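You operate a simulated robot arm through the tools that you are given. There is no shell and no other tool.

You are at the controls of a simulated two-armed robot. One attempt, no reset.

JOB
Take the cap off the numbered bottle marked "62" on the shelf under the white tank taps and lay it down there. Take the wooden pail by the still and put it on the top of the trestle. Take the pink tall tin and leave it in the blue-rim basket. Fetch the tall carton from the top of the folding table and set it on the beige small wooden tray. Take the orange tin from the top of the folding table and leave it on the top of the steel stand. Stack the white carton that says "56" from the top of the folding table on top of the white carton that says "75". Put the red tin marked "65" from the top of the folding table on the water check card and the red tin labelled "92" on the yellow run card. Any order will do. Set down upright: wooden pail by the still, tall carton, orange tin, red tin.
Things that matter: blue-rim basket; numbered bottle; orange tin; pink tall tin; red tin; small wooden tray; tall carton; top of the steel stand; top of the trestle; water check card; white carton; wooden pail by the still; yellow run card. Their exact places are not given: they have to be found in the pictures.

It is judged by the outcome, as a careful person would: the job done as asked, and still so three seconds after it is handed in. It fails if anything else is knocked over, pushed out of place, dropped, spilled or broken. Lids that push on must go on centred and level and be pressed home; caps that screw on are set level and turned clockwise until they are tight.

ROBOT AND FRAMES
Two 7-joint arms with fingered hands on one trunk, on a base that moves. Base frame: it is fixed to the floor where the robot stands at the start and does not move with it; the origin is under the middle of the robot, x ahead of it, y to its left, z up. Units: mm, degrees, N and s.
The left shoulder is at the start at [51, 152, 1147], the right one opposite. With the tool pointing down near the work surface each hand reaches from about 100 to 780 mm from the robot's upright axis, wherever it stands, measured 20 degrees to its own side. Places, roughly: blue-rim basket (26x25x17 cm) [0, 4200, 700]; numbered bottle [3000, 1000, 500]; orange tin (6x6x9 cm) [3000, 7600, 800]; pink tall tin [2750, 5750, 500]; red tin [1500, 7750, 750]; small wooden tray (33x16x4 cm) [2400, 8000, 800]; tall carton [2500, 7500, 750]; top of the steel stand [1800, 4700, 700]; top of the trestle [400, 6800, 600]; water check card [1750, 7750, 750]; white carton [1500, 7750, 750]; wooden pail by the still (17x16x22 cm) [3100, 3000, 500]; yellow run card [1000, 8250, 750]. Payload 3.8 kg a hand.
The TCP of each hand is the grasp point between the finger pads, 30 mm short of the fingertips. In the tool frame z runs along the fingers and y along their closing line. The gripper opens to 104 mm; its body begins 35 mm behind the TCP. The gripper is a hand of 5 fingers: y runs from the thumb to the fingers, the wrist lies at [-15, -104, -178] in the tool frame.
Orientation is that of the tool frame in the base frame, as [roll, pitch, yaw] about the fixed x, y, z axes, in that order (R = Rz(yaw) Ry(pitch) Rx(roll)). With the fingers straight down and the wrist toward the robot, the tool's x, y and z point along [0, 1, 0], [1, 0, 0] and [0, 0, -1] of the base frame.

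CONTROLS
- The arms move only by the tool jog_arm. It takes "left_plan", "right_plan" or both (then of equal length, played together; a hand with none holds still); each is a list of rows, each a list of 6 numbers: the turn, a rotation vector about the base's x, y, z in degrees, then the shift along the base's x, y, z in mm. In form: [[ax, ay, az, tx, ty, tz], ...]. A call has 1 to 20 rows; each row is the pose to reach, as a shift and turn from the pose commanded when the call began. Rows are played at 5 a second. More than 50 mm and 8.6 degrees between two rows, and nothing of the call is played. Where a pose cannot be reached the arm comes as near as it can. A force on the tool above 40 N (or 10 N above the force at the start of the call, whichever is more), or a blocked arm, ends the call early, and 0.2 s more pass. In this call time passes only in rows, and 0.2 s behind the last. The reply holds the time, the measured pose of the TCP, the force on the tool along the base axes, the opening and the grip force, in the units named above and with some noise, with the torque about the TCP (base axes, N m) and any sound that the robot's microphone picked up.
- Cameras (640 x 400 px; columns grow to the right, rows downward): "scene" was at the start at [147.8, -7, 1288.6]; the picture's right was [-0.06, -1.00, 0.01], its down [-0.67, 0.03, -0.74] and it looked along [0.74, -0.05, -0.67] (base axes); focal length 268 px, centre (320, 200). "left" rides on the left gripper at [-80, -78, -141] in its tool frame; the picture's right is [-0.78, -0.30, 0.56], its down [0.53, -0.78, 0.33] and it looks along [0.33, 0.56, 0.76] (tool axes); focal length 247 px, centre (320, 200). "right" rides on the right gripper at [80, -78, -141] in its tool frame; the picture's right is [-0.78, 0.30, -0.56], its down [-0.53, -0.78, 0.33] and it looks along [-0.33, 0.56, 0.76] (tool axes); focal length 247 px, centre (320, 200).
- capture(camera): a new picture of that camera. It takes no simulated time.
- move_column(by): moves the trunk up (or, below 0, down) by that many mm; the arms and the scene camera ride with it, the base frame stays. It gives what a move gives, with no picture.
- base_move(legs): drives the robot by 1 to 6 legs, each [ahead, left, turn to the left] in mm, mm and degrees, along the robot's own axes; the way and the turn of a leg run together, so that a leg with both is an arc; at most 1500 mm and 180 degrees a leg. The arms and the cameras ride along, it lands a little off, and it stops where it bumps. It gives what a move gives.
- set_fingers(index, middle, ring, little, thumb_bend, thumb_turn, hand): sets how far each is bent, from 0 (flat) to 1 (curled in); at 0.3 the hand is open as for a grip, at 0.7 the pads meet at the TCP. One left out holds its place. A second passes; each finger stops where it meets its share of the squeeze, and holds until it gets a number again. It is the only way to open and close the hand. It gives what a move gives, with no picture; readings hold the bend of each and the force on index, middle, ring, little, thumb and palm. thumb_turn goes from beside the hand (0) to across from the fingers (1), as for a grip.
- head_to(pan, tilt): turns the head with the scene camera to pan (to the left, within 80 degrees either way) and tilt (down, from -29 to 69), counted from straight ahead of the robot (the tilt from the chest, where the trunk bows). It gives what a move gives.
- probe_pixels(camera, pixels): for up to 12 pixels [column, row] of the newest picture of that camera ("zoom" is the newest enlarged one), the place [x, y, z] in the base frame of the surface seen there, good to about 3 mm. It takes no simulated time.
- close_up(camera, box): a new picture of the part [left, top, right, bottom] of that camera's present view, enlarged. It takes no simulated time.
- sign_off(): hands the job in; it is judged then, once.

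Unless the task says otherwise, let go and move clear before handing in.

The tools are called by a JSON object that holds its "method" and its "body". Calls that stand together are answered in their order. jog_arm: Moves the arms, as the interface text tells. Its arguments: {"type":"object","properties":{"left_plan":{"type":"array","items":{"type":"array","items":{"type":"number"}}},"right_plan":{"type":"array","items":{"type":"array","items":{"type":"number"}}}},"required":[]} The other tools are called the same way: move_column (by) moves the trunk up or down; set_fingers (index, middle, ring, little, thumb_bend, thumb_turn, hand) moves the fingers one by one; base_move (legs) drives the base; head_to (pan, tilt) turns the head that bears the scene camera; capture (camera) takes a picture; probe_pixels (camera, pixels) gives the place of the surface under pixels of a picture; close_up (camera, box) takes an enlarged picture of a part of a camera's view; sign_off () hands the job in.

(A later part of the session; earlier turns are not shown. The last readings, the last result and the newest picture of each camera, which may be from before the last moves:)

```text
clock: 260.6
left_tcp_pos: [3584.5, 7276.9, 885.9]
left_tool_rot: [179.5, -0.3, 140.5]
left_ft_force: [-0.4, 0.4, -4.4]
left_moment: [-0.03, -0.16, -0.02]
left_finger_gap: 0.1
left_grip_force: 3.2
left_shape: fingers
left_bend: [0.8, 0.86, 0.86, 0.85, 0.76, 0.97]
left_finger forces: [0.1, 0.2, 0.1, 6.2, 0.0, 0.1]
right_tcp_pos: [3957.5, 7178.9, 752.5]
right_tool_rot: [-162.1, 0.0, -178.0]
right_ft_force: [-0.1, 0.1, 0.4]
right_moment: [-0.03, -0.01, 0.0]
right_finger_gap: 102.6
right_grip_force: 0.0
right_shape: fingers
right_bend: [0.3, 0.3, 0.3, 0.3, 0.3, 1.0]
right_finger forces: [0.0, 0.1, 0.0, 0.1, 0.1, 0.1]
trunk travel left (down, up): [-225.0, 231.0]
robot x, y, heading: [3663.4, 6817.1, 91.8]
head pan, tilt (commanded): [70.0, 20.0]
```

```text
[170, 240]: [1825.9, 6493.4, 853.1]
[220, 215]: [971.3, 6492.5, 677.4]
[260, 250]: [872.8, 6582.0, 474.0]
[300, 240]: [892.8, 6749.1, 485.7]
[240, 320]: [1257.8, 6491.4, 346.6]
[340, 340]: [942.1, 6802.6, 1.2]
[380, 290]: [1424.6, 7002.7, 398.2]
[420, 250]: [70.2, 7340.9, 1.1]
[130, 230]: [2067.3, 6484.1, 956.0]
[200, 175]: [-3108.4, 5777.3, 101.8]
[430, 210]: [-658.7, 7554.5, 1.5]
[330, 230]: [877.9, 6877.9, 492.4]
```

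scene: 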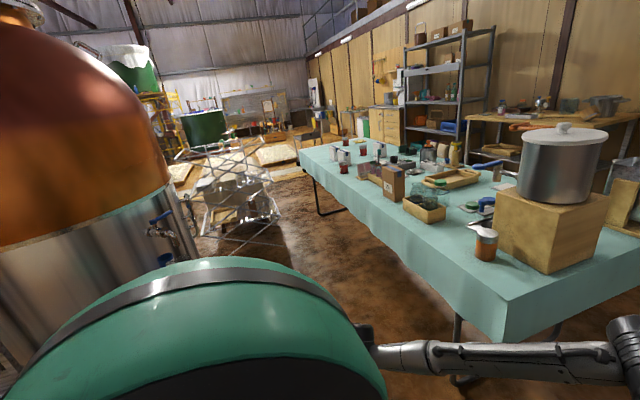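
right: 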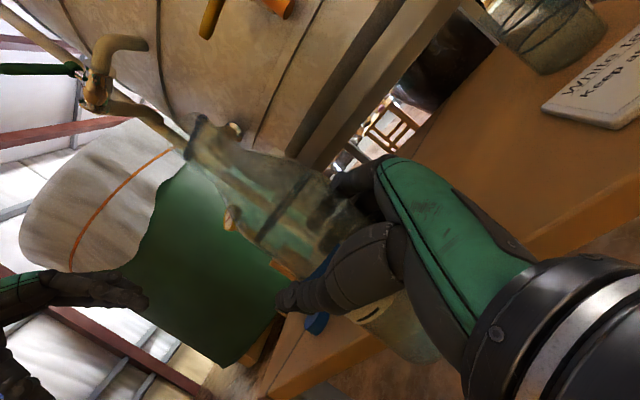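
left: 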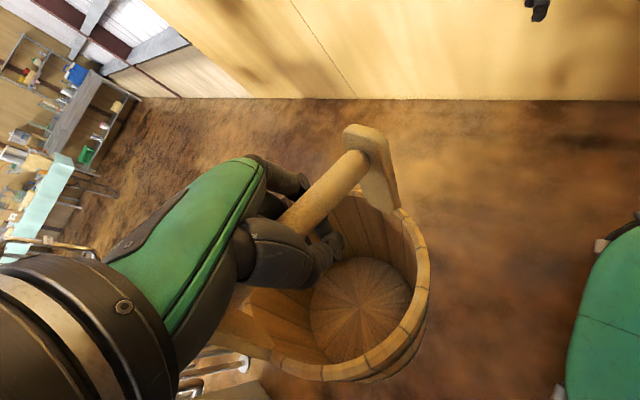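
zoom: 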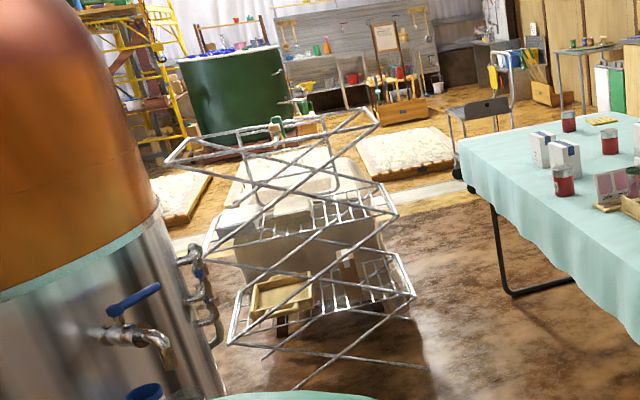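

A wire drying rack stands at x≈1.25–1.45 m, y≈6.5–7.0 m, and the trestle seems to be just behind it. The lane between rack and table is narrow, so I'll first tuck the right hand higher and closer to the centre, and probe the rack's edges.

{"method": "jog_arm", "body": {"right_plan": [[3, 0.1, 0, -26, 10, 34], [6, 0.2, 0, -53, 20, 68], [9, 0.3, 0, -80, 30, 102], [12, 0.4, 0, -106, 40, 136], [15, 0.5, 0, -133, 50, 170], [17.9, 0.6, 0, -160, 60, 204]]}}

{"method": "probe_pixels", "body": {"camera": "zoom", "pixels": [[413, 296], [376, 118], [395, 214], [425, 366], [295, 388], [228, 345], [375, 258], [350, 180], [165, 163], [410, 310]]}}

{"method": "capture", "body": {"camera": "scene"}}

```text
clock: 262.0
left_tcp_pos: [3583.9, 7277.4, 885.4]
left_tool_rot: [179.6, 0.0, 140.5]
left_ft_force: [-0.3, -0.6, -5.1]
left_moment: [-0.04, -0.14, -0.01]
left_finger_gap: 0.0
left_grip_force: 3.2
left_shape: fingers
left_bend: [0.8, 0.86, 0.86, 0.85, 0.76, 0.97]
left_finger forces: [0.1, 0.2, 0.0, 6.0, 0.0, 0.0]
right_tcp_pos: [3797.7, 7238.6, 962.1]
right_tool_rot: [179.9, 0.0, -178.0]
right_ft_force: [-0.4, 0.0, -0.1]
right_moment: [-0.01, 0.02, -0.01]
right_finger_gap: 102.4
right_grip_force: 0.0
right_shape: fingers
right_bend: [0.3, 0.3, 0.3, 0.3, 0.3, 1.0]
right_finger forces: [0.0, 0.0, 0.1, 0.1, 0.0, 0.0]
trunk travel left (down, up): [-225.0, 231.0]
robot x, y, heading: [3660.0, 6817.5, 91.3]
head pan, tilt (commanded): [70.0, 20.0]
```

```text
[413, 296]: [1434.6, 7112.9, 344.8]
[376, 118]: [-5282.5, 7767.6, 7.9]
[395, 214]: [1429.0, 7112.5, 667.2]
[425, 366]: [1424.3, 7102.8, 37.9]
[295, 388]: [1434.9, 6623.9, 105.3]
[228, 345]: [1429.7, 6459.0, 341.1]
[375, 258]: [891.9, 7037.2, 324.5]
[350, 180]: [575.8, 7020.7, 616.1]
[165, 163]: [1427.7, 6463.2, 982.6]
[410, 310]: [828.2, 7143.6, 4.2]
```

```text
taken
```

scene: 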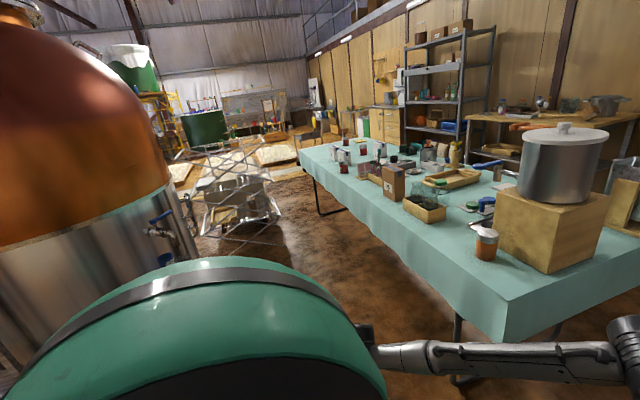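

The lane past the rack is too narrow for me (rack edge y=7113, table edge y=7500). I'll strafe left to x≈2500 and look for a way round the rack's south side.

{"method": "base_move", "body": {"legs": [[0, 1150, -1.5]]}}

{"method": "head_to", "body": {"pan": 75, "tilt": 15}}

{"method": "capture", "body": {"camera": "scene"}}

{"method": "head_to", "body": {"pan": 15, "tilt": 30}}

{"method": "capture", "body": {"camera": "scene"}}

```text
clock: 267.5
left_tcp_pos: [2467.1, 7266.2, 883.2]
left_tool_rot: [179.9, -0.1, 139.2]
left_ft_force: [0.4, 0.8, -5.7]
left_moment: [-0.04, -0.15, -0.03]
left_finger_gap: 0.2
left_grip_force: 3.2
left_shape: fingers
left_bend: [0.8, 0.86, 0.86, 0.85, 0.76, 0.97]
left_finger forces: [0.3, 0.5, 0.0, 5.8, 0.1, 0.0]
right_tcp_pos: [2681.3, 7222.6, 960.8]
right_tool_rot: [-179.9, -0.3, -179.4]
right_ft_force: [0.5, 0.1, -0.5]
right_moment: [-0.02, 0.01, 0.02]
right_finger_gap: 102.5
right_grip_force: 0.1
right_shape: fingers
right_bend: [0.3, 0.3, 0.3, 0.3, 0.3, 1.0]
right_finger forces: [0.0, 0.0, 0.0, 0.0, 0.1, 0.0]
trunk travel left (down, up): [-225.0, 231.0]
robot x, y, heading: [2531.4, 6800.5, 90.5]
head pan, tilt (commanded): [70.0, 20.0]
stopped in leg 1: the robot was blocked; the commanded pose is now the measured one
```

```text
clock: 268.1
left_tcp_pos: [2466.9, 7266.0, 883.5]
left_tool_rot: [179.9, -0.1, 139.1]
left_ft_force: [-0.6, 0.4, -5.3]
left_moment: [-0.04, -0.16, 0.0]
left_finger_gap: 0.1
left_grip_force: 2.9
left_shape: fingers
left_bend: [0.81, 0.86, 0.86, 0.85, 0.76, 0.97]
left_finger forces: [0.1, 0.1, 0.1, 6.2, 0.1, 0.0]
right_tcp_pos: [2680.7, 7223.0, 960.5]
right_tool_rot: [-179.7, -0.3, -179.4]
right_ft_force: [-0.6, -0.3, 0.0]
right_moment: [0.01, -0.03, 0.0]
right_finger_gap: 102.5
right_grip_force: 0.0
right_shape: fingers
right_bend: [0.3, 0.3, 0.3, 0.3, 0.3, 1.0]
right_finger forces: [0.0, 0.0, 0.1, 0.1, 0.0, 0.0]
trunk travel left (down, up): [-225.0, 231.0]
robot x, y, heading: [2531.8, 6802.8, 90.4]
head pan, tilt (commanded): [75.0, 15.0]
```

```text
taken
```

scene: 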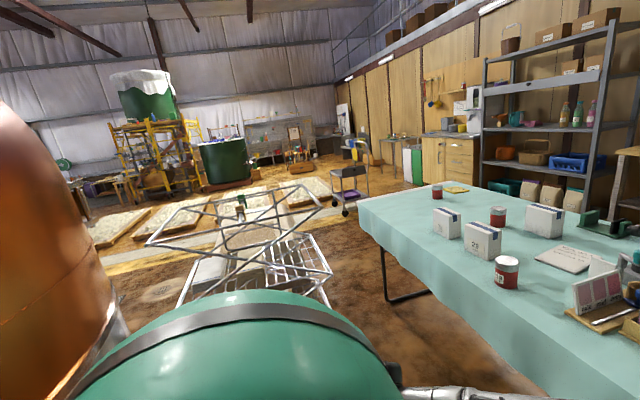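

```text
clock: 269.4
left_tcp_pos: [2468.5, 7266.5, 882.6]
left_tool_rot: [179.9, -0.2, 139.2]
left_ft_force: [-1.1, -0.4, -5.8]
left_moment: [-0.01, -0.14, 0.0]
left_finger_gap: 0.1
left_grip_force: 3.1
left_shape: fingers
left_bend: [0.81, 0.86, 0.86, 0.85, 0.76, 0.97]
left_finger forces: [0.0, 0.4, 0.0, 5.8, 0.0, 0.1]
right_tcp_pos: [2681.6, 7224.3, 958.7]
right_tool_rot: [-179.8, -0.2, -179.4]
right_ft_force: [0.2, 0.2, -0.6]
right_moment: [0.0, 0.0, -0.02]
right_finger_gap: 102.6
right_grip_force: 0.0
right_shape: fingers
right_bend: [0.3, 0.3, 0.3, 0.3, 0.3, 1.0]
right_finger forces: [0.0, 0.0, 0.0, 0.0, 0.0, 0.0]
trunk travel left (down, up): [-225.0, 231.0]
robot x, y, heading: [2531.0, 6800.0, 90.4]
head pan, tilt (commanded): [15.0, 30.0]
```

```text
taken
```

scene: 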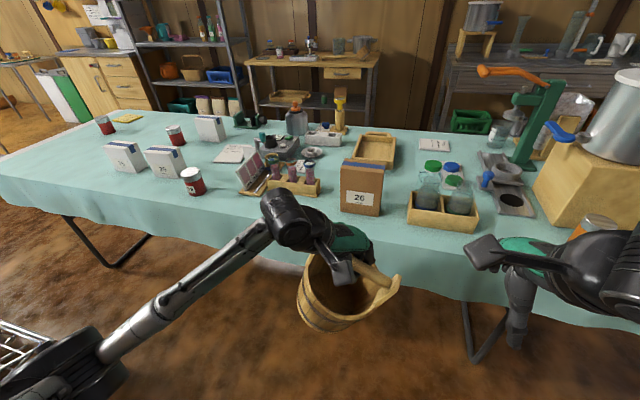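

I was stopped at x=2531; something near the still at about [2300,6607] is in the way. I'll look down on that side.

{"method": "head_to", "body": {"pan": 80, "tilt": 45}}

{"method": "capture", "body": {"camera": "scene"}}

{"method": "capture", "body": {"camera": "left"}}

```text
clock: 270.8
left_tcp_pos: [2467.4, 7266.7, 883.0]
left_tool_rot: [179.8, -0.1, 139.3]
left_ft_force: [0.3, 0.3, -5.1]
left_moment: [-0.07, -0.14, -0.01]
left_finger_gap: 0.1
left_grip_force: 2.9
left_shape: fingers
left_bend: [0.81, 0.86, 0.86, 0.85, 0.76, 0.97]
left_finger forces: [0.1, 0.3, 0.0, 5.8, 0.1, 0.1]
right_tcp_pos: [2681.8, 7223.8, 959.9]
right_tool_rot: [-179.8, -0.3, -179.4]
right_ft_force: [-1.1, 0.2, 0.4]
right_moment: [0.0, 0.01, -0.01]
right_finger_gap: 102.3
right_grip_force: 0.0
right_shape: fingers
right_bend: [0.3, 0.3, 0.3, 0.3, 0.3, 1.0]
right_finger forces: [0.0, 0.1, 0.0, 0.0, 0.1, 0.1]
trunk travel left (down, up): [-225.0, 231.0]
robot x, y, heading: [2532.5, 6800.2, 90.3]
head pan, tilt (commanded): [80.0, 45.0]
```

```text
taken
```

scene: 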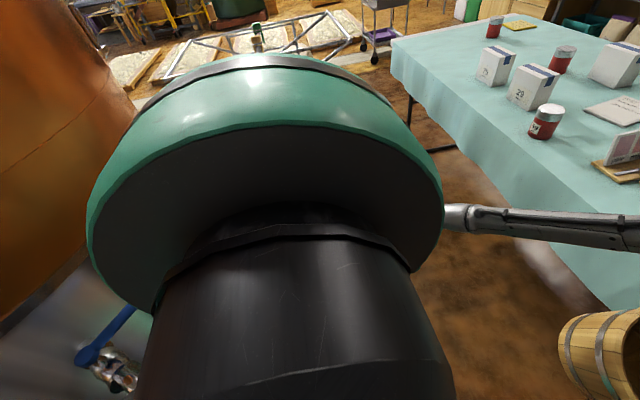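

```text
taken
```

left: 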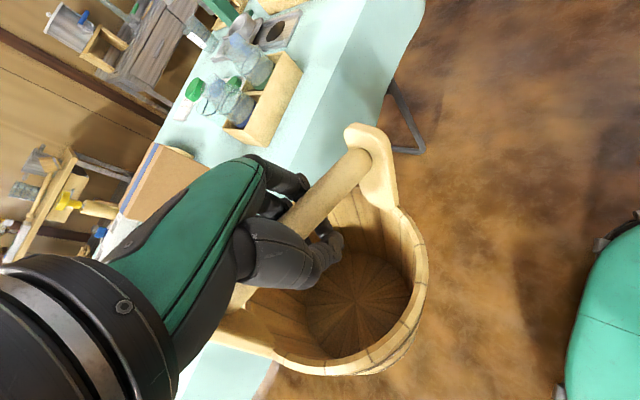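

A still tap with a blue handle is close behind my left side. I'll move forward 70 mm away from it and then continue left, watching the clearance.

{"method": "base_move", "body": {"legs": [[75, 0, 0], [0, 450, 0]]}}

{"method": "head_to", "body": {"pan": 80, "tilt": 30}}

{"method": "capture", "body": {"camera": "scene"}}

```text
clock: 274.1
left_tcp_pos: [2021.8, 7338.5, 884.5]
left_tool_rot: [179.7, -0.2, 138.6]
left_ft_force: [0.7, 0.4, -4.9]
left_moment: [-0.03, -0.2, 0.03]
left_finger_gap: 0.1
left_grip_force: 2.8
left_shape: fingers
left_bend: [0.81, 0.86, 0.85, 0.86, 0.76, 0.97]
left_finger forces: [0.0, 0.7, 0.1, 5.2, 0.0, 0.0]
right_tcp_pos: [2234.7, 7294.7, 961.4]
right_tool_rot: [-179.9, -0.1, -179.9]
right_ft_force: [0.3, 0.1, 0.2]
right_moment: [0.0, -0.02, -0.01]
right_finger_gap: 102.3
right_grip_force: 0.1
right_shape: fingers
right_bend: [0.3, 0.3, 0.3, 0.3, 0.3, 1.0]
right_finger forces: [0.0, 0.0, 0.1, 0.1, 0.0, 0.1]
trunk travel left (down, up): [-225.0, 231.0]
robot x, y, heading: [2089.8, 6873.0, 89.7]
head pan, tilt (commanded): [80.0, 45.0]
```

```text
clock: 274.9
left_tcp_pos: [2021.6, 7338.2, 885.4]
left_tool_rot: [179.5, -0.2, 138.8]
left_ft_force: [0.5, -0.2, -5.6]
left_moment: [-0.03, -0.12, 0.01]
left_finger_gap: 0.1
left_grip_force: 2.9
left_shape: fingers
left_bend: [0.81, 0.85, 0.85, 0.86, 0.76, 0.97]
left_finger forces: [0.5, 2.2, 0.0, 3.0, 0.1, 0.0]
right_tcp_pos: [2235.9, 7293.0, 961.4]
right_tool_rot: [179.9, -0.2, -179.7]
right_ft_force: [-0.3, 0.5, 0.0]
right_moment: [-0.04, -0.03, 0.02]
right_finger_gap: 102.4
right_grip_force: 0.0
right_shape: fingers
right_bend: [0.3, 0.3, 0.3, 0.3, 0.3, 1.0]
right_finger forces: [0.0, 0.0, 0.0, 0.0, 0.0, 0.0]
trunk travel left (down, up): [-225.0, 231.0]
robot x, y, heading: [2087.3, 6873.4, 90.1]
head pan, tilt (commanded): [80.0, 30.0]
```

```text
taken
```

scene: 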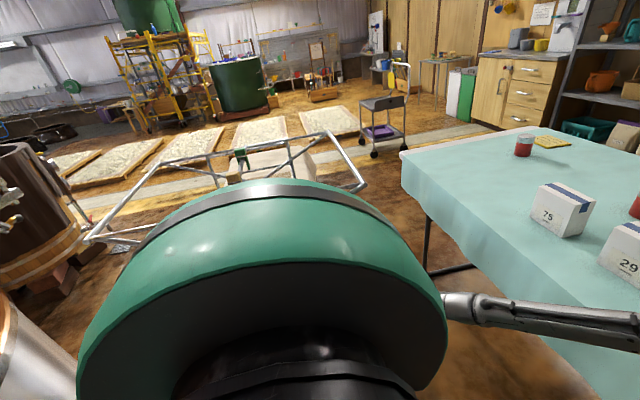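

Clear now at x≈2090. I'll turn left to face the rack and look south-west for a route.

{"method": "base_move", "body": {"legs": [[0, 0, 90]]}}

{"method": "head_to", "body": {"pan": 40, "tilt": 20}}

{"method": "capture", "body": {"camera": "scene"}}

{"method": "head_to", "body": {"pan": -10, "tilt": 20}}

{"method": "capture", "body": {"camera": "scene"}}

```text
clock: 278.5
left_tcp_pos: [1622.1, 6907.0, 887.0]
left_tool_rot: [179.1, 0.0, -142.6]
left_ft_force: [0.3, -0.4, -4.9]
left_moment: [0.05, -0.05, 0.01]
left_finger_gap: 0.0
left_grip_force: 1.0
left_shape: fingers
left_bend: [0.81, 0.85, 0.85, 0.86, 0.76, 0.97]
left_finger forces: [0.6, 2.5, 0.0, 0.0, 0.0, 0.1]
right_tcp_pos: [1702.7, 7103.2, 961.6]
right_tool_rot: [-180.0, -0.2, -100.5]
right_ft_force: [0.4, -0.5, 0.0]
right_moment: [0.01, -0.01, 0.04]
right_finger_gap: 102.2
right_grip_force: 0.1
right_shape: fingers
right_bend: [0.3, 0.3, 0.3, 0.3, 0.3, 1.0]
right_finger forces: [0.0, 0.1, 0.1, 0.0, 0.0, 0.1]
trunk travel left (down, up): [-225.0, 231.0]
robot x, y, heading: [2085.5, 6871.0, 169.3]
head pan, tilt (commanded): [80.0, 30.0]
stopped in leg 1: the robot was blocked; the commanded pose is now the measured one
```

```text
clock: 279.6
left_tcp_pos: [1621.7, 6907.4, 888.7]
left_tool_rot: [179.0, -0.1, -142.5]
left_ft_force: [1.0, 0.1, -5.3]
left_moment: [0.08, -0.02, -0.03]
left_finger_gap: 0.0
left_grip_force: 2.5
left_shape: fingers
left_bend: [0.81, 0.85, 0.85, 0.86, 0.76, 0.97]
left_finger forces: [0.3, 2.0, 0.1, 3.0, 0.0, 0.0]
right_tcp_pos: [1702.8, 7103.4, 961.0]
right_tool_rot: [-180.0, -0.3, -100.5]
right_ft_force: [0.1, 0.2, -0.4]
right_moment: [0.01, -0.01, 0.0]
right_finger_gap: 102.3
right_grip_force: 0.1
right_shape: fingers
right_bend: [0.3, 0.3, 0.3, 0.3, 0.3, 1.0]
right_finger forces: [0.0, 0.0, 0.1, 0.0, 0.0, 0.1]
trunk travel left (down, up): [-225.0, 231.0]
robot x, y, heading: [2082.3, 6877.0, 169.3]
head pan, tilt (commanded): [40.0, 20.0]
```

```text
taken
```

scene: 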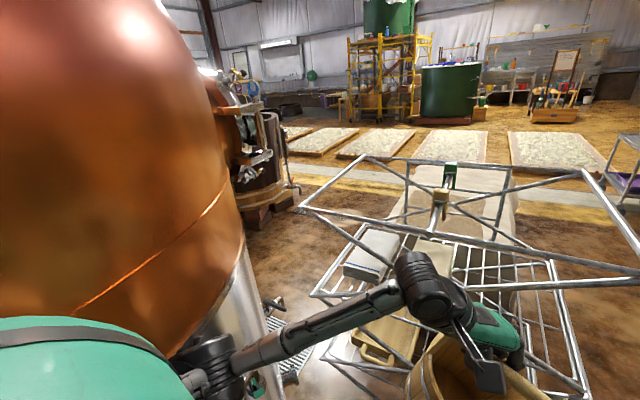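

```text
clock: 280.7
left_tcp_pos: [1619.8, 6906.6, 887.9]
left_tool_rot: [179.1, -0.1, -142.5]
left_ft_force: [0.9, 0.5, -5.0]
left_moment: [0.14, -0.05, -0.02]
left_finger_gap: 0.0
left_grip_force: 3.9
left_shape: fingers
left_bend: [0.81, 0.85, 0.85, 0.86, 0.76, 0.97]
left_finger forces: [0.4, 2.0, 2.8, 3.1, 0.0, 0.0]
right_tcp_pos: [1703.1, 7102.8, 960.2]
right_tool_rot: [180.0, -0.3, -100.4]
right_ft_force: [-0.1, -0.3, 0.0]
right_moment: [0.02, 0.02, 0.0]
right_finger_gap: 102.6
right_grip_force: 0.0
right_shape: fingers
right_bend: [0.3, 0.3, 0.3, 0.3, 0.3, 1.0]
right_finger forces: [0.0, 0.1, 0.1, 0.1, 0.0, 0.0]
trunk travel left (down, up): [-225.0, 231.0]
robot x, y, heading: [2086.5, 6877.5, 169.1]
head pan, tilt (commanded): [-10.0, 20.0]
```

```text
taken
```

scene: 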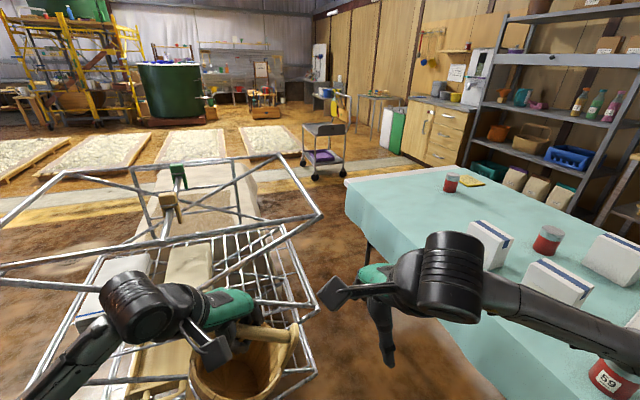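

Turning stopped at heading 169°. The pail at (245,365) is near the rack wires; I'll probe whether it touches.

{"method": "probe_pixels", "body": {"camera": "scene", "pixels": [[295, 335], [315, 345], [300, 240], [320, 215], [205, 380], [245, 330], [10, 270], [60, 320], [150, 180], [235, 160], [310, 385], [340, 330]]}}

{"method": "capture", "body": {"camera": "left"}}

```text
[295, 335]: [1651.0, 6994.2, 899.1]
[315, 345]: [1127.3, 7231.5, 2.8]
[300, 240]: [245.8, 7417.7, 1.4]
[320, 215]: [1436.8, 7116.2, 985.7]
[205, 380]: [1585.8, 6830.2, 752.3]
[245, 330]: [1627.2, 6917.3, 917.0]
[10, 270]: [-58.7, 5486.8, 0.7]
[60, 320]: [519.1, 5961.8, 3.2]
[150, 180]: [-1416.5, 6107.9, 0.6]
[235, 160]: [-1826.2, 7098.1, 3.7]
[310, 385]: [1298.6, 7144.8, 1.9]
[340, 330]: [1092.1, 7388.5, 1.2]
```

```text
taken
```

left: 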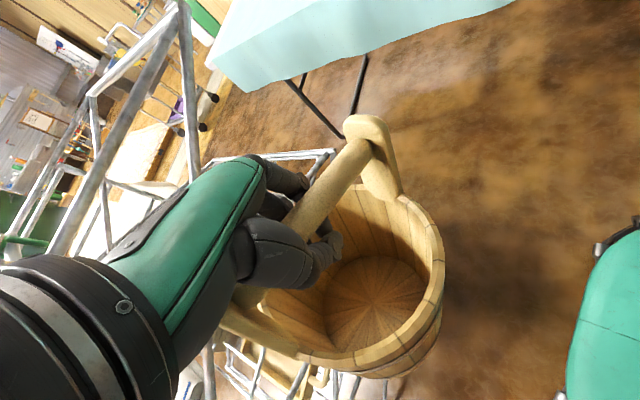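

The pail is clear of the rack. I'll check my left elbow against the still.

{"method": "head_to", "body": {"pan": 65, "tilt": 30}}

{"method": "capture", "body": {"camera": "scene"}}

{"method": "probe_pixels", "body": {"camera": "scene", "pixels": [[200, 150], [250, 250], [290, 270], [330, 250], [270, 200], [240, 120], [300, 330], [180, 60], [350, 330], [400, 260], [420, 330], [330, 200]]}}

```text
clock: 282.2
left_tcp_pos: [1621.1, 6906.9, 886.9]
left_tool_rot: [179.2, -0.1, -142.4]
left_ft_force: [-0.3, 0.1, -5.9]
left_moment: [0.09, -0.03, -0.01]
left_finger_gap: 0.0
left_grip_force: 4.4
left_shape: fingers
left_bend: [0.81, 0.85, 0.85, 0.86, 0.76, 0.97]
left_finger forces: [0.3, 2.0, 2.9, 3.0, 0.0, 0.0]
right_tcp_pos: [1702.7, 7102.5, 961.1]
right_tool_rot: [-180.0, -0.4, -100.5]
right_ft_force: [0.4, -0.1, -0.6]
right_moment: [0.01, -0.03, 0.01]
right_finger_gap: 102.5
right_grip_force: 0.0
right_shape: fingers
right_bend: [0.3, 0.3, 0.3, 0.3, 0.3, 1.0]
right_finger forces: [0.0, 0.1, 0.0, 0.0, 0.0, 0.0]
trunk travel left (down, up): [-225.0, 231.0]
robot x, y, heading: [2083.7, 6879.2, 169.5]
head pan, tilt (commanded): [65.0, 30.0]
```

```text
taken
```

scene: 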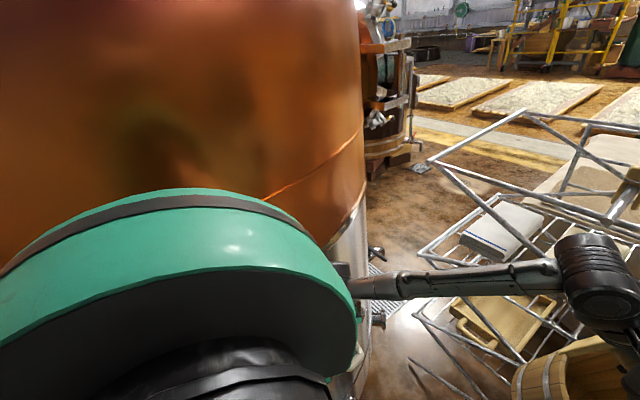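

```text
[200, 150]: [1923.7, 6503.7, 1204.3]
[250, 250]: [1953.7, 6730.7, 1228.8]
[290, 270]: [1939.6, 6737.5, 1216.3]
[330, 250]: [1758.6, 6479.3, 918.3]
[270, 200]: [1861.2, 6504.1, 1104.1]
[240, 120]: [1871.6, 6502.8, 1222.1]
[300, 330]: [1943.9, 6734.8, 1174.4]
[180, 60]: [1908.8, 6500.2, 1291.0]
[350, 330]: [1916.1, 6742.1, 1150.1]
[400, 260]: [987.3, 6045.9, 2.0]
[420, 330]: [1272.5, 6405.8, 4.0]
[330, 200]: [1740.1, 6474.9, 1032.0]
```

The still comes to within y≈6500 at x≈1.7 m, so there is no way through south of the rack. I'll check the room behind the table instead.

{"method": "head_to", "body": {"pan": -35, "tilt": 20}}

{"method": "capture", "body": {"camera": "scene"}}

{"method": "probe_pixels", "body": {"camera": "scene", "pixels": [[180, 190], [160, 200], [210, 130], [345, 195], [400, 190], [470, 200], [280, 165], [520, 190], [560, 160], [120, 175], [60, 190], [620, 180]]}}

```text
clock: 284.0
left_tcp_pos: [1621.1, 6907.7, 888.4]
left_tool_rot: [179.1, 0.0, -142.4]
left_ft_force: [-0.1, 0.2, -5.4]
left_moment: [0.09, -0.03, 0.02]
left_finger_gap: 0.2
left_grip_force: 2.5
left_shape: fingers
left_bend: [0.81, 0.85, 0.85, 0.86, 0.76, 0.97]
left_finger forces: [0.3, 2.5, 2.8, 0.0, 0.0, 0.0]
right_tcp_pos: [1702.9, 7102.2, 961.1]
right_tool_rot: [-180.0, -0.3, -100.3]
right_ft_force: [-0.5, -1.2, -0.3]
right_moment: [0.0, 0.01, -0.03]
right_finger_gap: 102.3
right_grip_force: 0.0
right_shape: fingers
right_bend: [0.3, 0.3, 0.3, 0.3, 0.3, 1.0]
right_finger forces: [0.0, 0.0, 0.0, 0.1, 0.1, 0.0]
trunk travel left (down, up): [-225.0, 231.0]
robot x, y, heading: [2086.6, 6878.3, 169.3]
head pan, tilt (commanded): [-35.0, 20.0]
```

```text
taken
```

scene: 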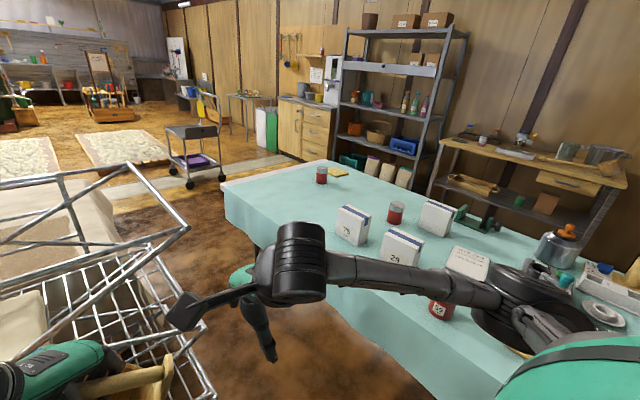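

```text
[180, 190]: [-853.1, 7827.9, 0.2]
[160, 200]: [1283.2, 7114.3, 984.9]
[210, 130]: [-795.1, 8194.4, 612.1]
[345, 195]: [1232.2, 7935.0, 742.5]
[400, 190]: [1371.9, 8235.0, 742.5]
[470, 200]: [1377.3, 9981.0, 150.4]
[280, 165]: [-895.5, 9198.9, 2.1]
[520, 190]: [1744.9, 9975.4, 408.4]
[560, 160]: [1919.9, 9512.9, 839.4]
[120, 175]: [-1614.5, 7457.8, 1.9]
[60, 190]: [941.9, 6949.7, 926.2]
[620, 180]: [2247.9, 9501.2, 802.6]
```

Behind the table there is about a metre of clear floor, so I can go round that way. On the same trip I can carry the pink tin in my right hand, so I'll go back to the east passage first and find it.

{"method": "base_move", "body": {"legs": [[0, 0, -79], [0, -1450, 0]]}}

{"method": "base_move", "body": {"legs": [[-900, 0, 0], [0, 0, 80]]}}

{"method": "head_to", "body": {"pan": 0, "tilt": 25}}

{"method": "capture", "body": {"camera": "scene"}}

```text
clock: 294.3
left_tcp_pos: [3404.8, 7404.8, 888.1]
left_tool_rot: [179.0, 0.0, 142.5]
left_ft_force: [-0.1, -0.2, -5.0]
left_moment: [-0.01, -0.09, 0.0]
left_finger_gap: 0.3
left_grip_force: 3.7
left_shape: fingers
left_bend: [0.81, 0.85, 0.85, 0.86, 0.76, 0.97]
left_finger forces: [0.4, 2.4, 2.8, 2.7, 0.1, 0.0]
right_tcp_pos: [3614.9, 7374.9, 962.6]
right_tool_rot: [179.9, -0.2, -175.5]
right_ft_force: [-0.4, 0.5, -0.4]
right_moment: [-0.01, 0.0, -0.01]
right_finger_gap: 102.4
right_grip_force: 0.1
right_shape: fingers
right_bend: [0.3, 0.3, 0.3, 0.3, 0.3, 1.0]
right_finger forces: [0.0, 0.0, 0.1, 0.1, 0.0, 0.0]
trunk travel left (down, up): [-225.0, 231.0]
robot x, y, heading: [3498.0, 6943.8, 94.2]
head pan, tilt (commanded): [-35.0, 20.0]
```

```text
clock: 302.6
left_tcp_pos: [3091.1, 6020.2, 888.9]
left_tool_rot: [179.1, 0.0, -136.0]
left_ft_force: [-0.4, 0.3, -4.9]
left_moment: [0.07, 0.01, 0.0]
left_finger_gap: 0.0
left_grip_force: 2.7
left_shape: fingers
left_bend: [0.81, 0.85, 0.85, 0.86, 0.76, 0.97]
left_finger forces: [0.4, 2.4, 2.7, 0.1, 0.1, 0.1]
right_tcp_pos: [3152.9, 6224.9, 961.6]
right_tool_rot: [179.9, -0.2, -94.0]
right_ft_force: [0.0, -0.2, 0.3]
right_moment: [-0.02, -0.04, -0.01]
right_finger_gap: 102.2
right_grip_force: 0.1
right_shape: fingers
right_bend: [0.3, 0.3, 0.3, 0.3, 0.3, 1.0]
right_finger forces: [0.1, 0.0, 0.0, 0.0, 0.1, 0.0]
trunk travel left (down, up): [-225.0, 231.0]
robot x, y, heading: [3558.4, 6046.3, 175.7]
head pan, tilt (commanded): [-35.0, 20.0]
```

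```text
clock: 303.6
left_tcp_pos: [3091.4, 6022.5, 888.7]
left_tool_rot: [179.0, 0.0, -136.0]
left_ft_force: [0.7, 0.9, -4.8]
left_moment: [0.1, -0.02, 0.02]
left_finger_gap: 0.0
left_grip_force: 4.3
left_shape: fingers
left_bend: [0.81, 0.85, 0.85, 0.86, 0.76, 0.97]
left_finger forces: [0.5, 2.4, 2.8, 2.7, 0.0, 0.0]
right_tcp_pos: [3151.9, 6225.2, 962.3]
right_tool_rot: [179.9, -0.2, -94.0]
right_ft_force: [0.0, 0.1, 0.0]
right_moment: [0.0, 0.02, 0.01]
right_finger_gap: 102.3
right_grip_force: 0.1
right_shape: fingers
right_bend: [0.3, 0.3, 0.3, 0.3, 0.3, 1.0]
right_finger forces: [0.0, 0.0, 0.0, 0.0, 0.0, 0.1]
trunk travel left (down, up): [-225.0, 231.0]
robot x, y, heading: [3557.9, 6041.7, 175.9]
head pan, tilt (commanded): [0.0, 25.0]
```

```text
taken
```

scene: 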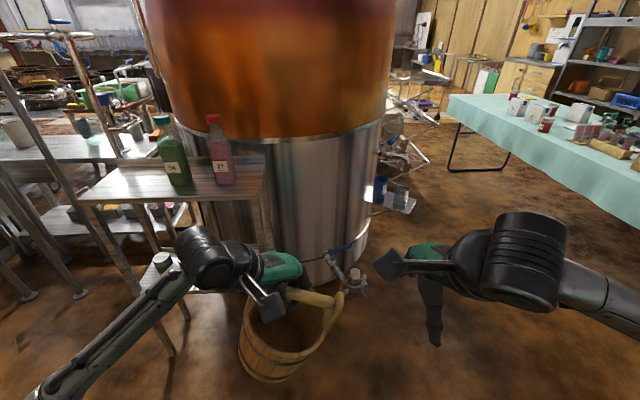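

I see a small shelf by the still with bottles on top and tins below (165,262). I'll zoom in to find the pink tall tin.

{"method": "close_up", "body": {"camera": "scene", "box": [60, 90, 300, 320]}}

{"method": "probe_pixels", "body": {"camera": "scene", "pixels": [[217, 150], [172, 160], [225, 190], [165, 262], [150, 235], [265, 165], [85, 195], [100, 212], [330, 260], [350, 240]]}}

```text
1.74 times, centred on (180, 205) of scene
```

zoom: 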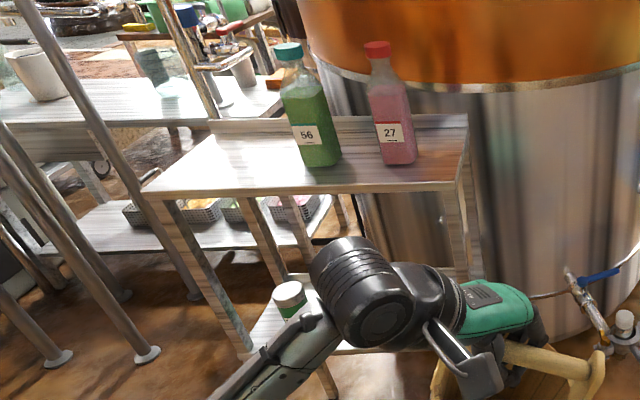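

```text
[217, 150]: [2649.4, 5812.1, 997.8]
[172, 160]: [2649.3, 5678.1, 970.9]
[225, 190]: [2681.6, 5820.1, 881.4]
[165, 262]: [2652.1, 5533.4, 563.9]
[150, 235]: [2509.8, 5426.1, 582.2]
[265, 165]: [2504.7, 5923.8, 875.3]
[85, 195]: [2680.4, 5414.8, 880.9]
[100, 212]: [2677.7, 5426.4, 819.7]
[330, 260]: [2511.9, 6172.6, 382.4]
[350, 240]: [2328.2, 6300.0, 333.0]
```

The pink tin should be on the lower shelf (z≈500), hidden behind my arm. I'll strafe left to see it.

{"method": "base_move", "body": {"legs": [[0, 330, 4]]}}

{"method": "capture", "body": {"camera": "scene"}}

{"method": "close_up", "body": {"camera": "scene", "box": [140, 100, 420, 320]}}

```text
clock: 305.8
left_tcp_pos: [3084.0, 5654.3, 889.7]
left_tool_rot: [179.0, -0.1, -131.3]
left_ft_force: [0.0, -0.8, -5.2]
left_moment: [0.11, 0.0, 0.01]
left_finger_gap: 0.2
left_grip_force: 4.1
left_shape: fingers
left_bend: [0.81, 0.85, 0.85, 0.86, 0.76, 0.97]
left_finger forces: [0.3, 2.4, 2.7, 2.7, 0.0, 0.0]
right_tcp_pos: [3127.8, 5862.0, 961.5]
right_tool_rot: [-179.9, -0.3, -89.3]
right_ft_force: [0.2, 0.0, -0.3]
right_moment: [0.0, 0.0, 0.01]
right_finger_gap: 102.5
right_grip_force: 0.0
right_shape: fingers
right_bend: [0.3, 0.3, 0.3, 0.3, 0.3, 1.0]
right_finger forces: [0.0, 0.0, 0.0, 0.0, 0.0, 0.0]
trunk travel left (down, up): [-225.0, 231.0]
robot x, y, heading: [3546.3, 5716.6, -179.6]
head pan, tilt (commanded): [0.0, 25.0]
```

```text
taken
```

scene: 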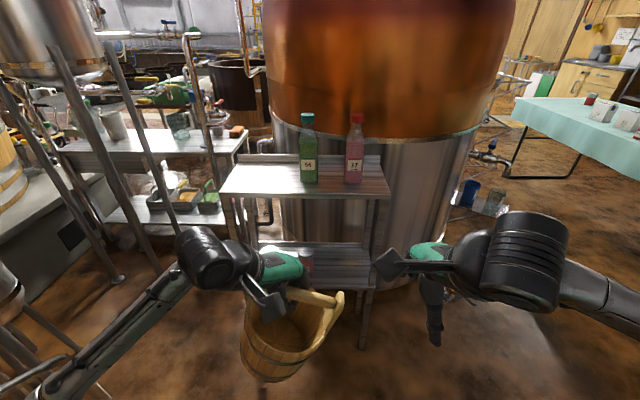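

```text
1.82 times, centred on (280, 210) of scene
```

zoom: 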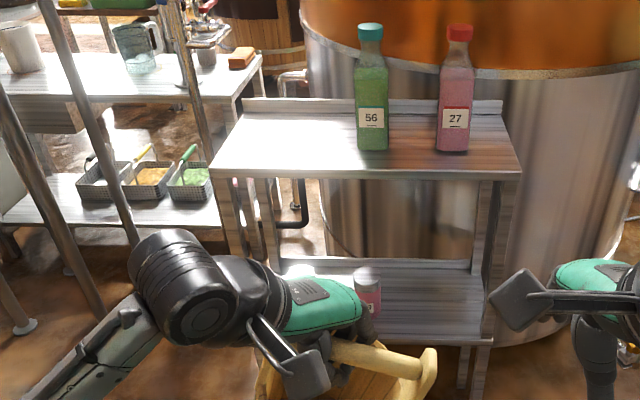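

The pink tin stands on the lower shelf at zoom (368,290). I'll probe it and the shelf edges.

{"method": "probe_pixels", "body": {"camera": "zoom", "pixels": [[368, 272], [370, 295], [372, 305], [356, 290], [380, 290], [440, 310], [440, 335], [460, 345], [370, 175], [340, 160], [300, 262], [490, 335]]}}

```text
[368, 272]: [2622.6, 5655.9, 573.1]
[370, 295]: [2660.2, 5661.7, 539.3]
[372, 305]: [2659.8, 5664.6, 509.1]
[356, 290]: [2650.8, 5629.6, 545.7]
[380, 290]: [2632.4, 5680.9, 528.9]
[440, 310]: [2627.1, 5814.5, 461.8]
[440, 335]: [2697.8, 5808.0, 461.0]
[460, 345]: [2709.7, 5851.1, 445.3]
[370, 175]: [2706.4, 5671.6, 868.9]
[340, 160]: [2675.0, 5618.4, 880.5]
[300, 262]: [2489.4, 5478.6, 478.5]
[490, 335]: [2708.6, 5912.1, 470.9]
```

The pink tin is at about [2632,5655], z 461–573, 75 mm inside the front edge (x≈2708) under a top shelf at z 870. I'll check the steel legs on my left before strafing there.

{"method": "probe_pixels", "body": {"camera": "scene", "pixels": [[115, 275], [100, 210], [75, 130], [10, 150], [170, 230], [20, 290], [60, 330], [12, 370], [40, 245], [150, 120]]}}

{"method": "head_to", "body": {"pan": 50, "tilt": 25}}

{"method": "capture", "body": {"camera": "scene"}}

```text
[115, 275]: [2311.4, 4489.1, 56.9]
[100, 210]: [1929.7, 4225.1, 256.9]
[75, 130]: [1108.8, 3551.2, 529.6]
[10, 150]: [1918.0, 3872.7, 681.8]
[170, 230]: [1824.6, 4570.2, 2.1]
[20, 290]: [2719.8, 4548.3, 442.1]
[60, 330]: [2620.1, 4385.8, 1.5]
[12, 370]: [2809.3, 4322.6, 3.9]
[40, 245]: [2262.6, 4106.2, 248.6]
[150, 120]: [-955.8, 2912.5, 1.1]
```

```text
clock: 307.0
left_tcp_pos: [3083.9, 5653.8, 889.0]
left_tool_rot: [178.9, 0.0, -131.3]
left_ft_force: [-0.4, -0.3, -4.5]
left_moment: [0.13, 0.01, -0.02]
left_finger_gap: 0.0
left_grip_force: 2.9
left_shape: fingers
left_bend: [0.81, 0.85, 0.85, 0.86, 0.76, 0.97]
left_finger forces: [0.5, 2.5, 2.8, 0.0, 0.0, 0.1]
right_tcp_pos: [3127.7, 5863.2, 961.9]
right_tool_rot: [179.9, -0.2, -89.2]
right_ft_force: [0.2, 0.0, 0.5]
right_moment: [-0.02, 0.02, 0.03]
right_finger_gap: 102.7
right_grip_force: 0.0
right_shape: fingers
right_bend: [0.3, 0.3, 0.3, 0.3, 0.3, 1.0]
right_finger forces: [0.1, 0.0, 0.0, 0.0, 0.0, 0.1]
trunk travel left (down, up): [-225.0, 231.0]
robot x, y, heading: [3544.4, 5716.7, -179.8]
head pan, tilt (commanded): [50.0, 25.0]
```

```text
taken
```

scene: 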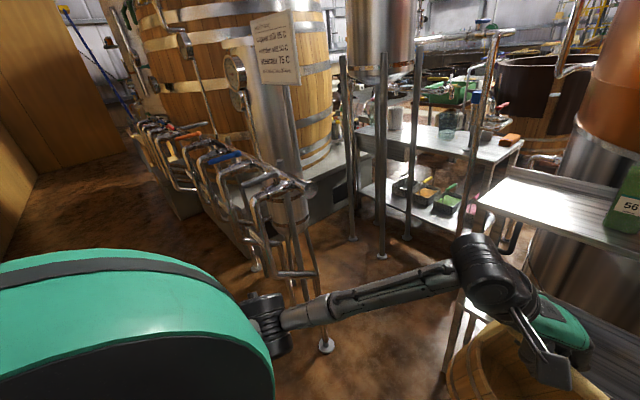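

Clear on the left. I'll pull the pail back and outward, then lower the trunk and come up to the shelf for the pink tin with the right hand.

{"method": "jog_arm", "body": {"left_plan": [[0, 0, 0, 14, -24, 0], [0, 0, 0, 28, -48, 0], [0, 0, 0, 42, -72, 0], [0, 0, 0, 56, -96, 0], [0, 0, 0, 70, -120, 0]]}}

{"method": "base_move", "body": {"legs": [[0, 210, 0]]}}

{"method": "move_column", "body": {"by": -150}}

{"method": "head_to", "body": {"pan": -5, "tilt": 30}}

{"method": "capture", "body": {"camera": "scene"}}

```text
clock: 308.2
left_tcp_pos: [3153.9, 5533.7, 887.0]
left_tool_rot: [178.8, 0.0, -131.3]
left_ft_force: [0.4, 0.2, -5.3]
left_moment: [0.08, 0.01, 0.0]
left_finger_gap: 0.0
left_grip_force: 1.7
left_shape: fingers
left_bend: [0.81, 0.85, 0.85, 0.86, 0.76, 0.97]
left_finger forces: [0.5, 2.7, 0.0, 0.0, 0.0, 0.1]
right_tcp_pos: [3129.4, 5862.7, 961.4]
right_tool_rot: [179.9, -0.2, -89.3]
right_ft_force: [0.5, -0.1, 0.1]
right_moment: [-0.01, 0.03, 0.04]
right_finger_gap: 102.3
right_grip_force: 0.0
right_shape: fingers
right_bend: [0.3, 0.3, 0.3, 0.3, 0.3, 1.0]
right_finger forces: [0.0, 0.0, 0.0, 0.0, 0.0, 0.0]
trunk travel left (down, up): [-225.0, 231.0]
robot x, y, heading: [3545.5, 5719.4, -179.6]
head pan, tilt (commanded): [50.0, 25.0]
```

```text
clock: 309.8
left_tcp_pos: [3153.3, 5326.4, 887.8]
left_tool_rot: [179.0, 0.1, -131.6]
left_ft_force: [0.2, 0.1, -4.7]
left_moment: [0.11, -0.05, 0.03]
left_finger_gap: 0.0
left_grip_force: 3.2
left_shape: fingers
left_bend: [0.81, 0.85, 0.85, 0.86, 0.76, 0.97]
left_finger forces: [0.5, 2.3, 0.1, 3.3, 0.1, 0.0]
right_tcp_pos: [3130.2, 5654.5, 961.1]
right_tool_rot: [179.9, -0.2, -89.6]
right_ft_force: [0.5, -0.2, 0.0]
right_moment: [0.01, 0.04, 0.01]
right_finger_gap: 102.3
right_grip_force: 0.1
right_shape: fingers
right_bend: [0.3, 0.3, 0.3, 0.3, 0.3, 1.0]
right_finger forces: [0.0, 0.0, 0.0, 0.0, 0.1, 0.0]
trunk travel left (down, up): [-225.0, 231.0]
robot x, y, heading: [3546.8, 5506.4, -179.8]
head pan, tilt (commanded): [50.0, 25.0]
```

```text
clock: 311.6
left_tcp_pos: [3154.0, 5326.8, 689.3]
left_tool_rot: [-176.3, 4.4, -131.4]
left_ft_force: [0.1, 0.1, -4.7]
left_moment: [0.15, -0.01, -0.02]
left_finger_gap: 0.0
left_grip_force: 2.2
left_shape: fingers
left_bend: [0.81, 0.85, 0.85, 0.86, 0.76, 0.97]
left_finger forces: [0.1, 3.2, 0.0, 0.0, 0.0, 0.0]
right_tcp_pos: [3119.7, 5656.3, 728.2]
right_tool_rot: [-169.6, -0.2, -89.7]
right_ft_force: [-0.6, 1.3, 0.2]
right_moment: [-0.03, 0.0, -0.02]
right_finger_gap: 102.7
right_grip_force: 0.1
right_shape: fingers
right_bend: [0.3, 0.3, 0.3, 0.3, 0.3, 1.0]
right_finger forces: [0.0, 0.0, 0.1, 0.1, 0.0, 0.0]
trunk travel left (down, up): [-75.0, 381.0]
robot x, y, heading: [3547.6, 5507.7, -179.9]
head pan, tilt (commanded): [50.0, 25.0]
```

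```text
clock: 312.8
left_tcp_pos: [3154.1, 5327.2, 687.1]
left_tool_rot: [-176.2, 4.4, -131.4]
left_ft_force: [1.3, -0.4, -4.5]
left_moment: [0.07, 0.0, 0.0]
left_finger_gap: 0.1
left_grip_force: 1.9
left_shape: fingers
left_bend: [0.81, 0.85, 0.85, 0.86, 0.76, 0.97]
left_finger forces: [0.3, 3.3, 0.0, 0.0, 0.0, 0.1]
right_tcp_pos: [3119.3, 5656.1, 727.7]
right_tool_rot: [-169.6, -0.1, -89.6]
right_ft_force: [-0.8, -0.7, -0.3]
right_moment: [0.0, 0.0, -0.01]
right_finger_gap: 102.3
right_grip_force: 0.1
right_shape: fingers
right_bend: [0.3, 0.3, 0.3, 0.3, 0.3, 1.0]
right_finger forces: [0.0, 0.0, 0.0, 0.0, 0.1, 0.0]
trunk travel left (down, up): [-75.0, 381.0]
robot x, y, heading: [3547.8, 5508.3, -179.8]
head pan, tilt (commanded): [-5.0, 30.0]
```

```text
taken
```

scene: 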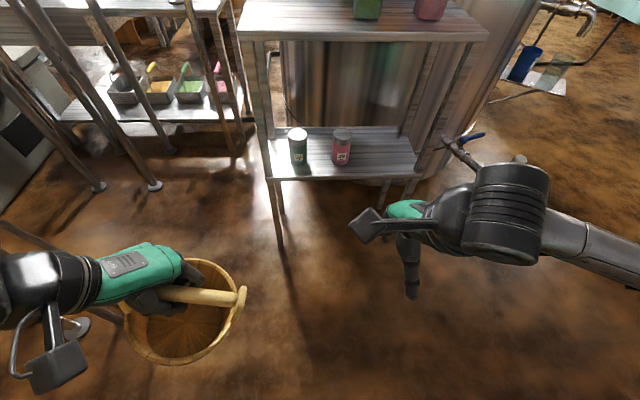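

Now both tins are visible: green at (298,145), pink at (341,147). I'll turn the right hand so thumb and fingers straddle the tin sideways (wrist to the right), move the pail further left, then drive up.

{"method": "jog_arm", "body": {"right_plan": [[-0.75, 0.74, 8.1, 0, 0, 0], [-1.5, 1.5, 16.2, 0, 0, 0], [-2.2, 2.2, 24.4, 0, 0, 0], [-3.0, 2.9, 32.5, 0, 0, 0], [-3.7, 3.7, 40.6, 0, 0, 0], [-4.5, 4.4, 48.7, 0, 0, 0], [-5.2, 5.2, 56.8, 0, 0, 0], [-6.0, 5.9, 64.9, 0, 0, 0], [-6.7, 6.6, 73.1, 0, 0, 0], [-7.5, 7.4, 81.2, 0, 0, 0], [-8.2, 8.1, 89.3, 0, 0, 0]], "left_plan": [[0, 0, 0, 0, -6, 0], [0, 0, 0, 0, -12, 0], [0, 0, 0, 0, -18, 0], [0, 0, 0, 0, -24, 0], [0, 0, 0, 0, -30, 0], [0, 0, 0, 0, -36, 0], [0, 0, 0, 0, -42, 0], [0, 0, 0, 0, -48, 0], [0, 0, 0, 0, -54, 0], [0, 0, 0, 0, -60, 0], [0, 0, 0, 0, -60, 0]]}}

{"method": "base_move", "body": {"legs": [[330, 0, 0]]}}

{"method": "capture", "body": {"camera": "scene"}}

{"method": "capture", "body": {"camera": "right"}}

```text
clock: 315.2
left_tcp_pos: [3155.9, 5268.0, 687.5]
left_tool_rot: [-175.9, 4.4, -131.3]
left_ft_force: [0.3, -0.3, -4.8]
left_moment: [0.06, -0.04, -0.01]
left_finger_gap: 0.0
left_grip_force: 1.6
left_shape: fingers
left_bend: [0.81, 0.85, 0.85, 0.86, 0.76, 0.97]
left_finger forces: [0.2, 2.6, 0.0, 0.0, 0.0, 0.0]
right_tcp_pos: [3192.4, 5569.3, 635.2]
right_tool_rot: [-179.5, 1.5, -1.7]
right_ft_force: [0.2, 0.5, 0.1]
right_moment: [-0.06, -0.02, -0.02]
right_finger_gap: 102.4
right_grip_force: 0.1
right_shape: fingers
right_bend: [0.3, 0.3, 0.3, 0.3, 0.3, 1.0]
right_finger forces: [0.1, 0.0, 0.0, 0.0, 0.0, 0.0]
right hand out of reach, approached as far as the arm can: row 7, 8, 9, 10, 11
trunk travel left (down, up): [-75.0, 381.0]
robot x, y, heading: [3546.2, 5510.2, -180.0]
head pan, tilt (commanded): [-5.0, 30.0]
```

```text
clock: 317.1
left_tcp_pos: [2889.8, 5258.9, 682.7]
left_tool_rot: [-175.6, 5.1, -129.8]
left_ft_force: [0.5, -1.0, -5.1]
left_moment: [0.07, 0.0, 0.03]
left_finger_gap: 0.0
left_grip_force: 1.7
left_shape: fingers
left_bend: [0.81, 0.85, 0.85, 0.86, 0.76, 0.97]
left_finger forces: [0.5, 2.6, 0.1, 0.0, 0.0, 0.0]
right_tcp_pos: [2916.2, 5562.1, 636.1]
right_tool_rot: [-179.3, 1.7, -0.8]
right_ft_force: [0.2, -0.7, 0.1]
right_moment: [0.01, -0.01, 0.0]
right_finger_gap: 102.6
right_grip_force: 0.1
right_shape: fingers
right_bend: [0.3, 0.3, 0.3, 0.3, 0.3, 1.0]
right_finger forces: [0.1, 0.0, 0.0, 0.0, 0.0, 0.0]
trunk travel left (down, up): [-75.0, 381.0]
robot x, y, heading: [3268.5, 5507.5, -178.9]
head pan, tilt (commanded): [-5.0, 30.0]
stopped in leg 1: the robot was blocked; the commanded pose is now the measured one
```

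```text
taken
```

scene: 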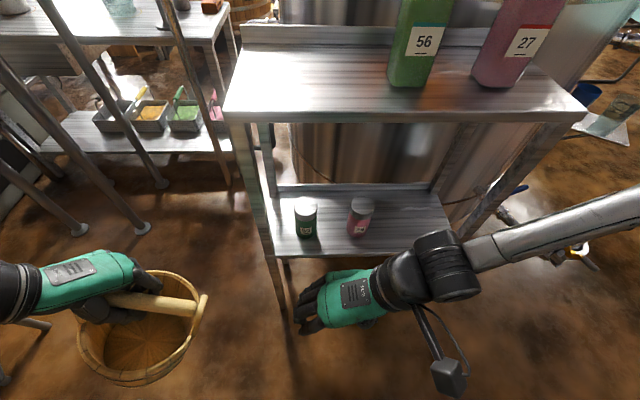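

```text
taken
```

right: 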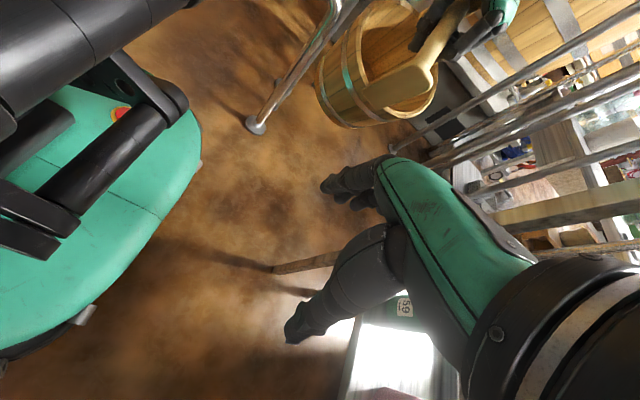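

The base was blocked at x=3268; a pipe stand is near my left arm. I'll look there.

{"method": "head_to", "body": {"pan": 50, "tilt": 35}}

{"method": "capture", "body": {"camera": "scene"}}

{"method": "probe_pixels", "body": {"camera": "scene", "pixels": [[100, 200], [150, 250], [200, 200], [250, 150], [200, 300], [300, 300], [350, 330], [300, 200], [150, 150], [250, 250]]}}

```text
clock: 318.4
left_tcp_pos: [2889.5, 5259.1, 685.4]
left_tool_rot: [-175.9, 5.1, -130.1]
left_ft_force: [0.6, -0.7, -5.4]
left_moment: [0.08, 0.0, 0.04]
left_finger_gap: 0.2
left_grip_force: 2.9
left_shape: fingers
left_bend: [0.81, 0.85, 0.85, 0.86, 0.76, 0.97]
left_finger forces: [0.5, 2.2, 0.1, 2.9, 0.0, 0.0]
right_tcp_pos: [2915.0, 5561.3, 636.5]
right_tool_rot: [-179.4, 1.7, -0.6]
right_ft_force: [0.0, -0.5, -0.8]
right_moment: [0.01, 0.0, -0.01]
right_finger_gap: 102.5
right_grip_force: 0.0
right_shape: fingers
right_bend: [0.3, 0.3, 0.3, 0.3, 0.3, 1.0]
right_finger forces: [0.0, 0.1, 0.0, 0.0, 0.1, 0.0]
trunk travel left (down, up): [-75.0, 381.0]
robot x, y, heading: [3269.3, 5506.8, -178.9]
head pan, tilt (commanded): [50.0, 35.0]
```

```text
taken
```

scene: 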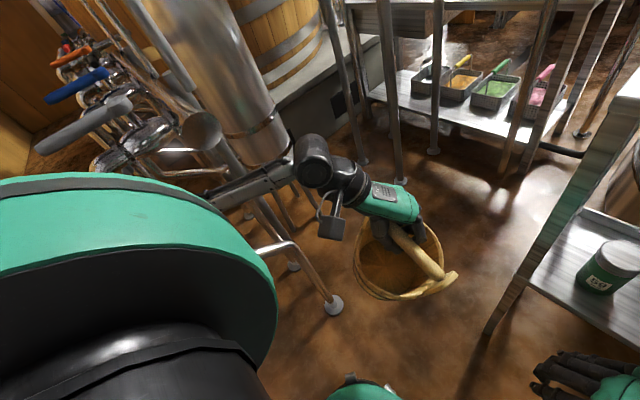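

```text
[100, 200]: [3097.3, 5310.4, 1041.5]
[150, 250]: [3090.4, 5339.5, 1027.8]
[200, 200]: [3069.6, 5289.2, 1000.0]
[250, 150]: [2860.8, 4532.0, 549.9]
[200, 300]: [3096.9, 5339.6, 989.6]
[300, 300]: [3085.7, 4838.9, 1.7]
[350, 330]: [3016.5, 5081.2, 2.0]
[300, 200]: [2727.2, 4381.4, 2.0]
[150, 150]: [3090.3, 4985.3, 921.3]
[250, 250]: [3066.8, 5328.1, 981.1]
```

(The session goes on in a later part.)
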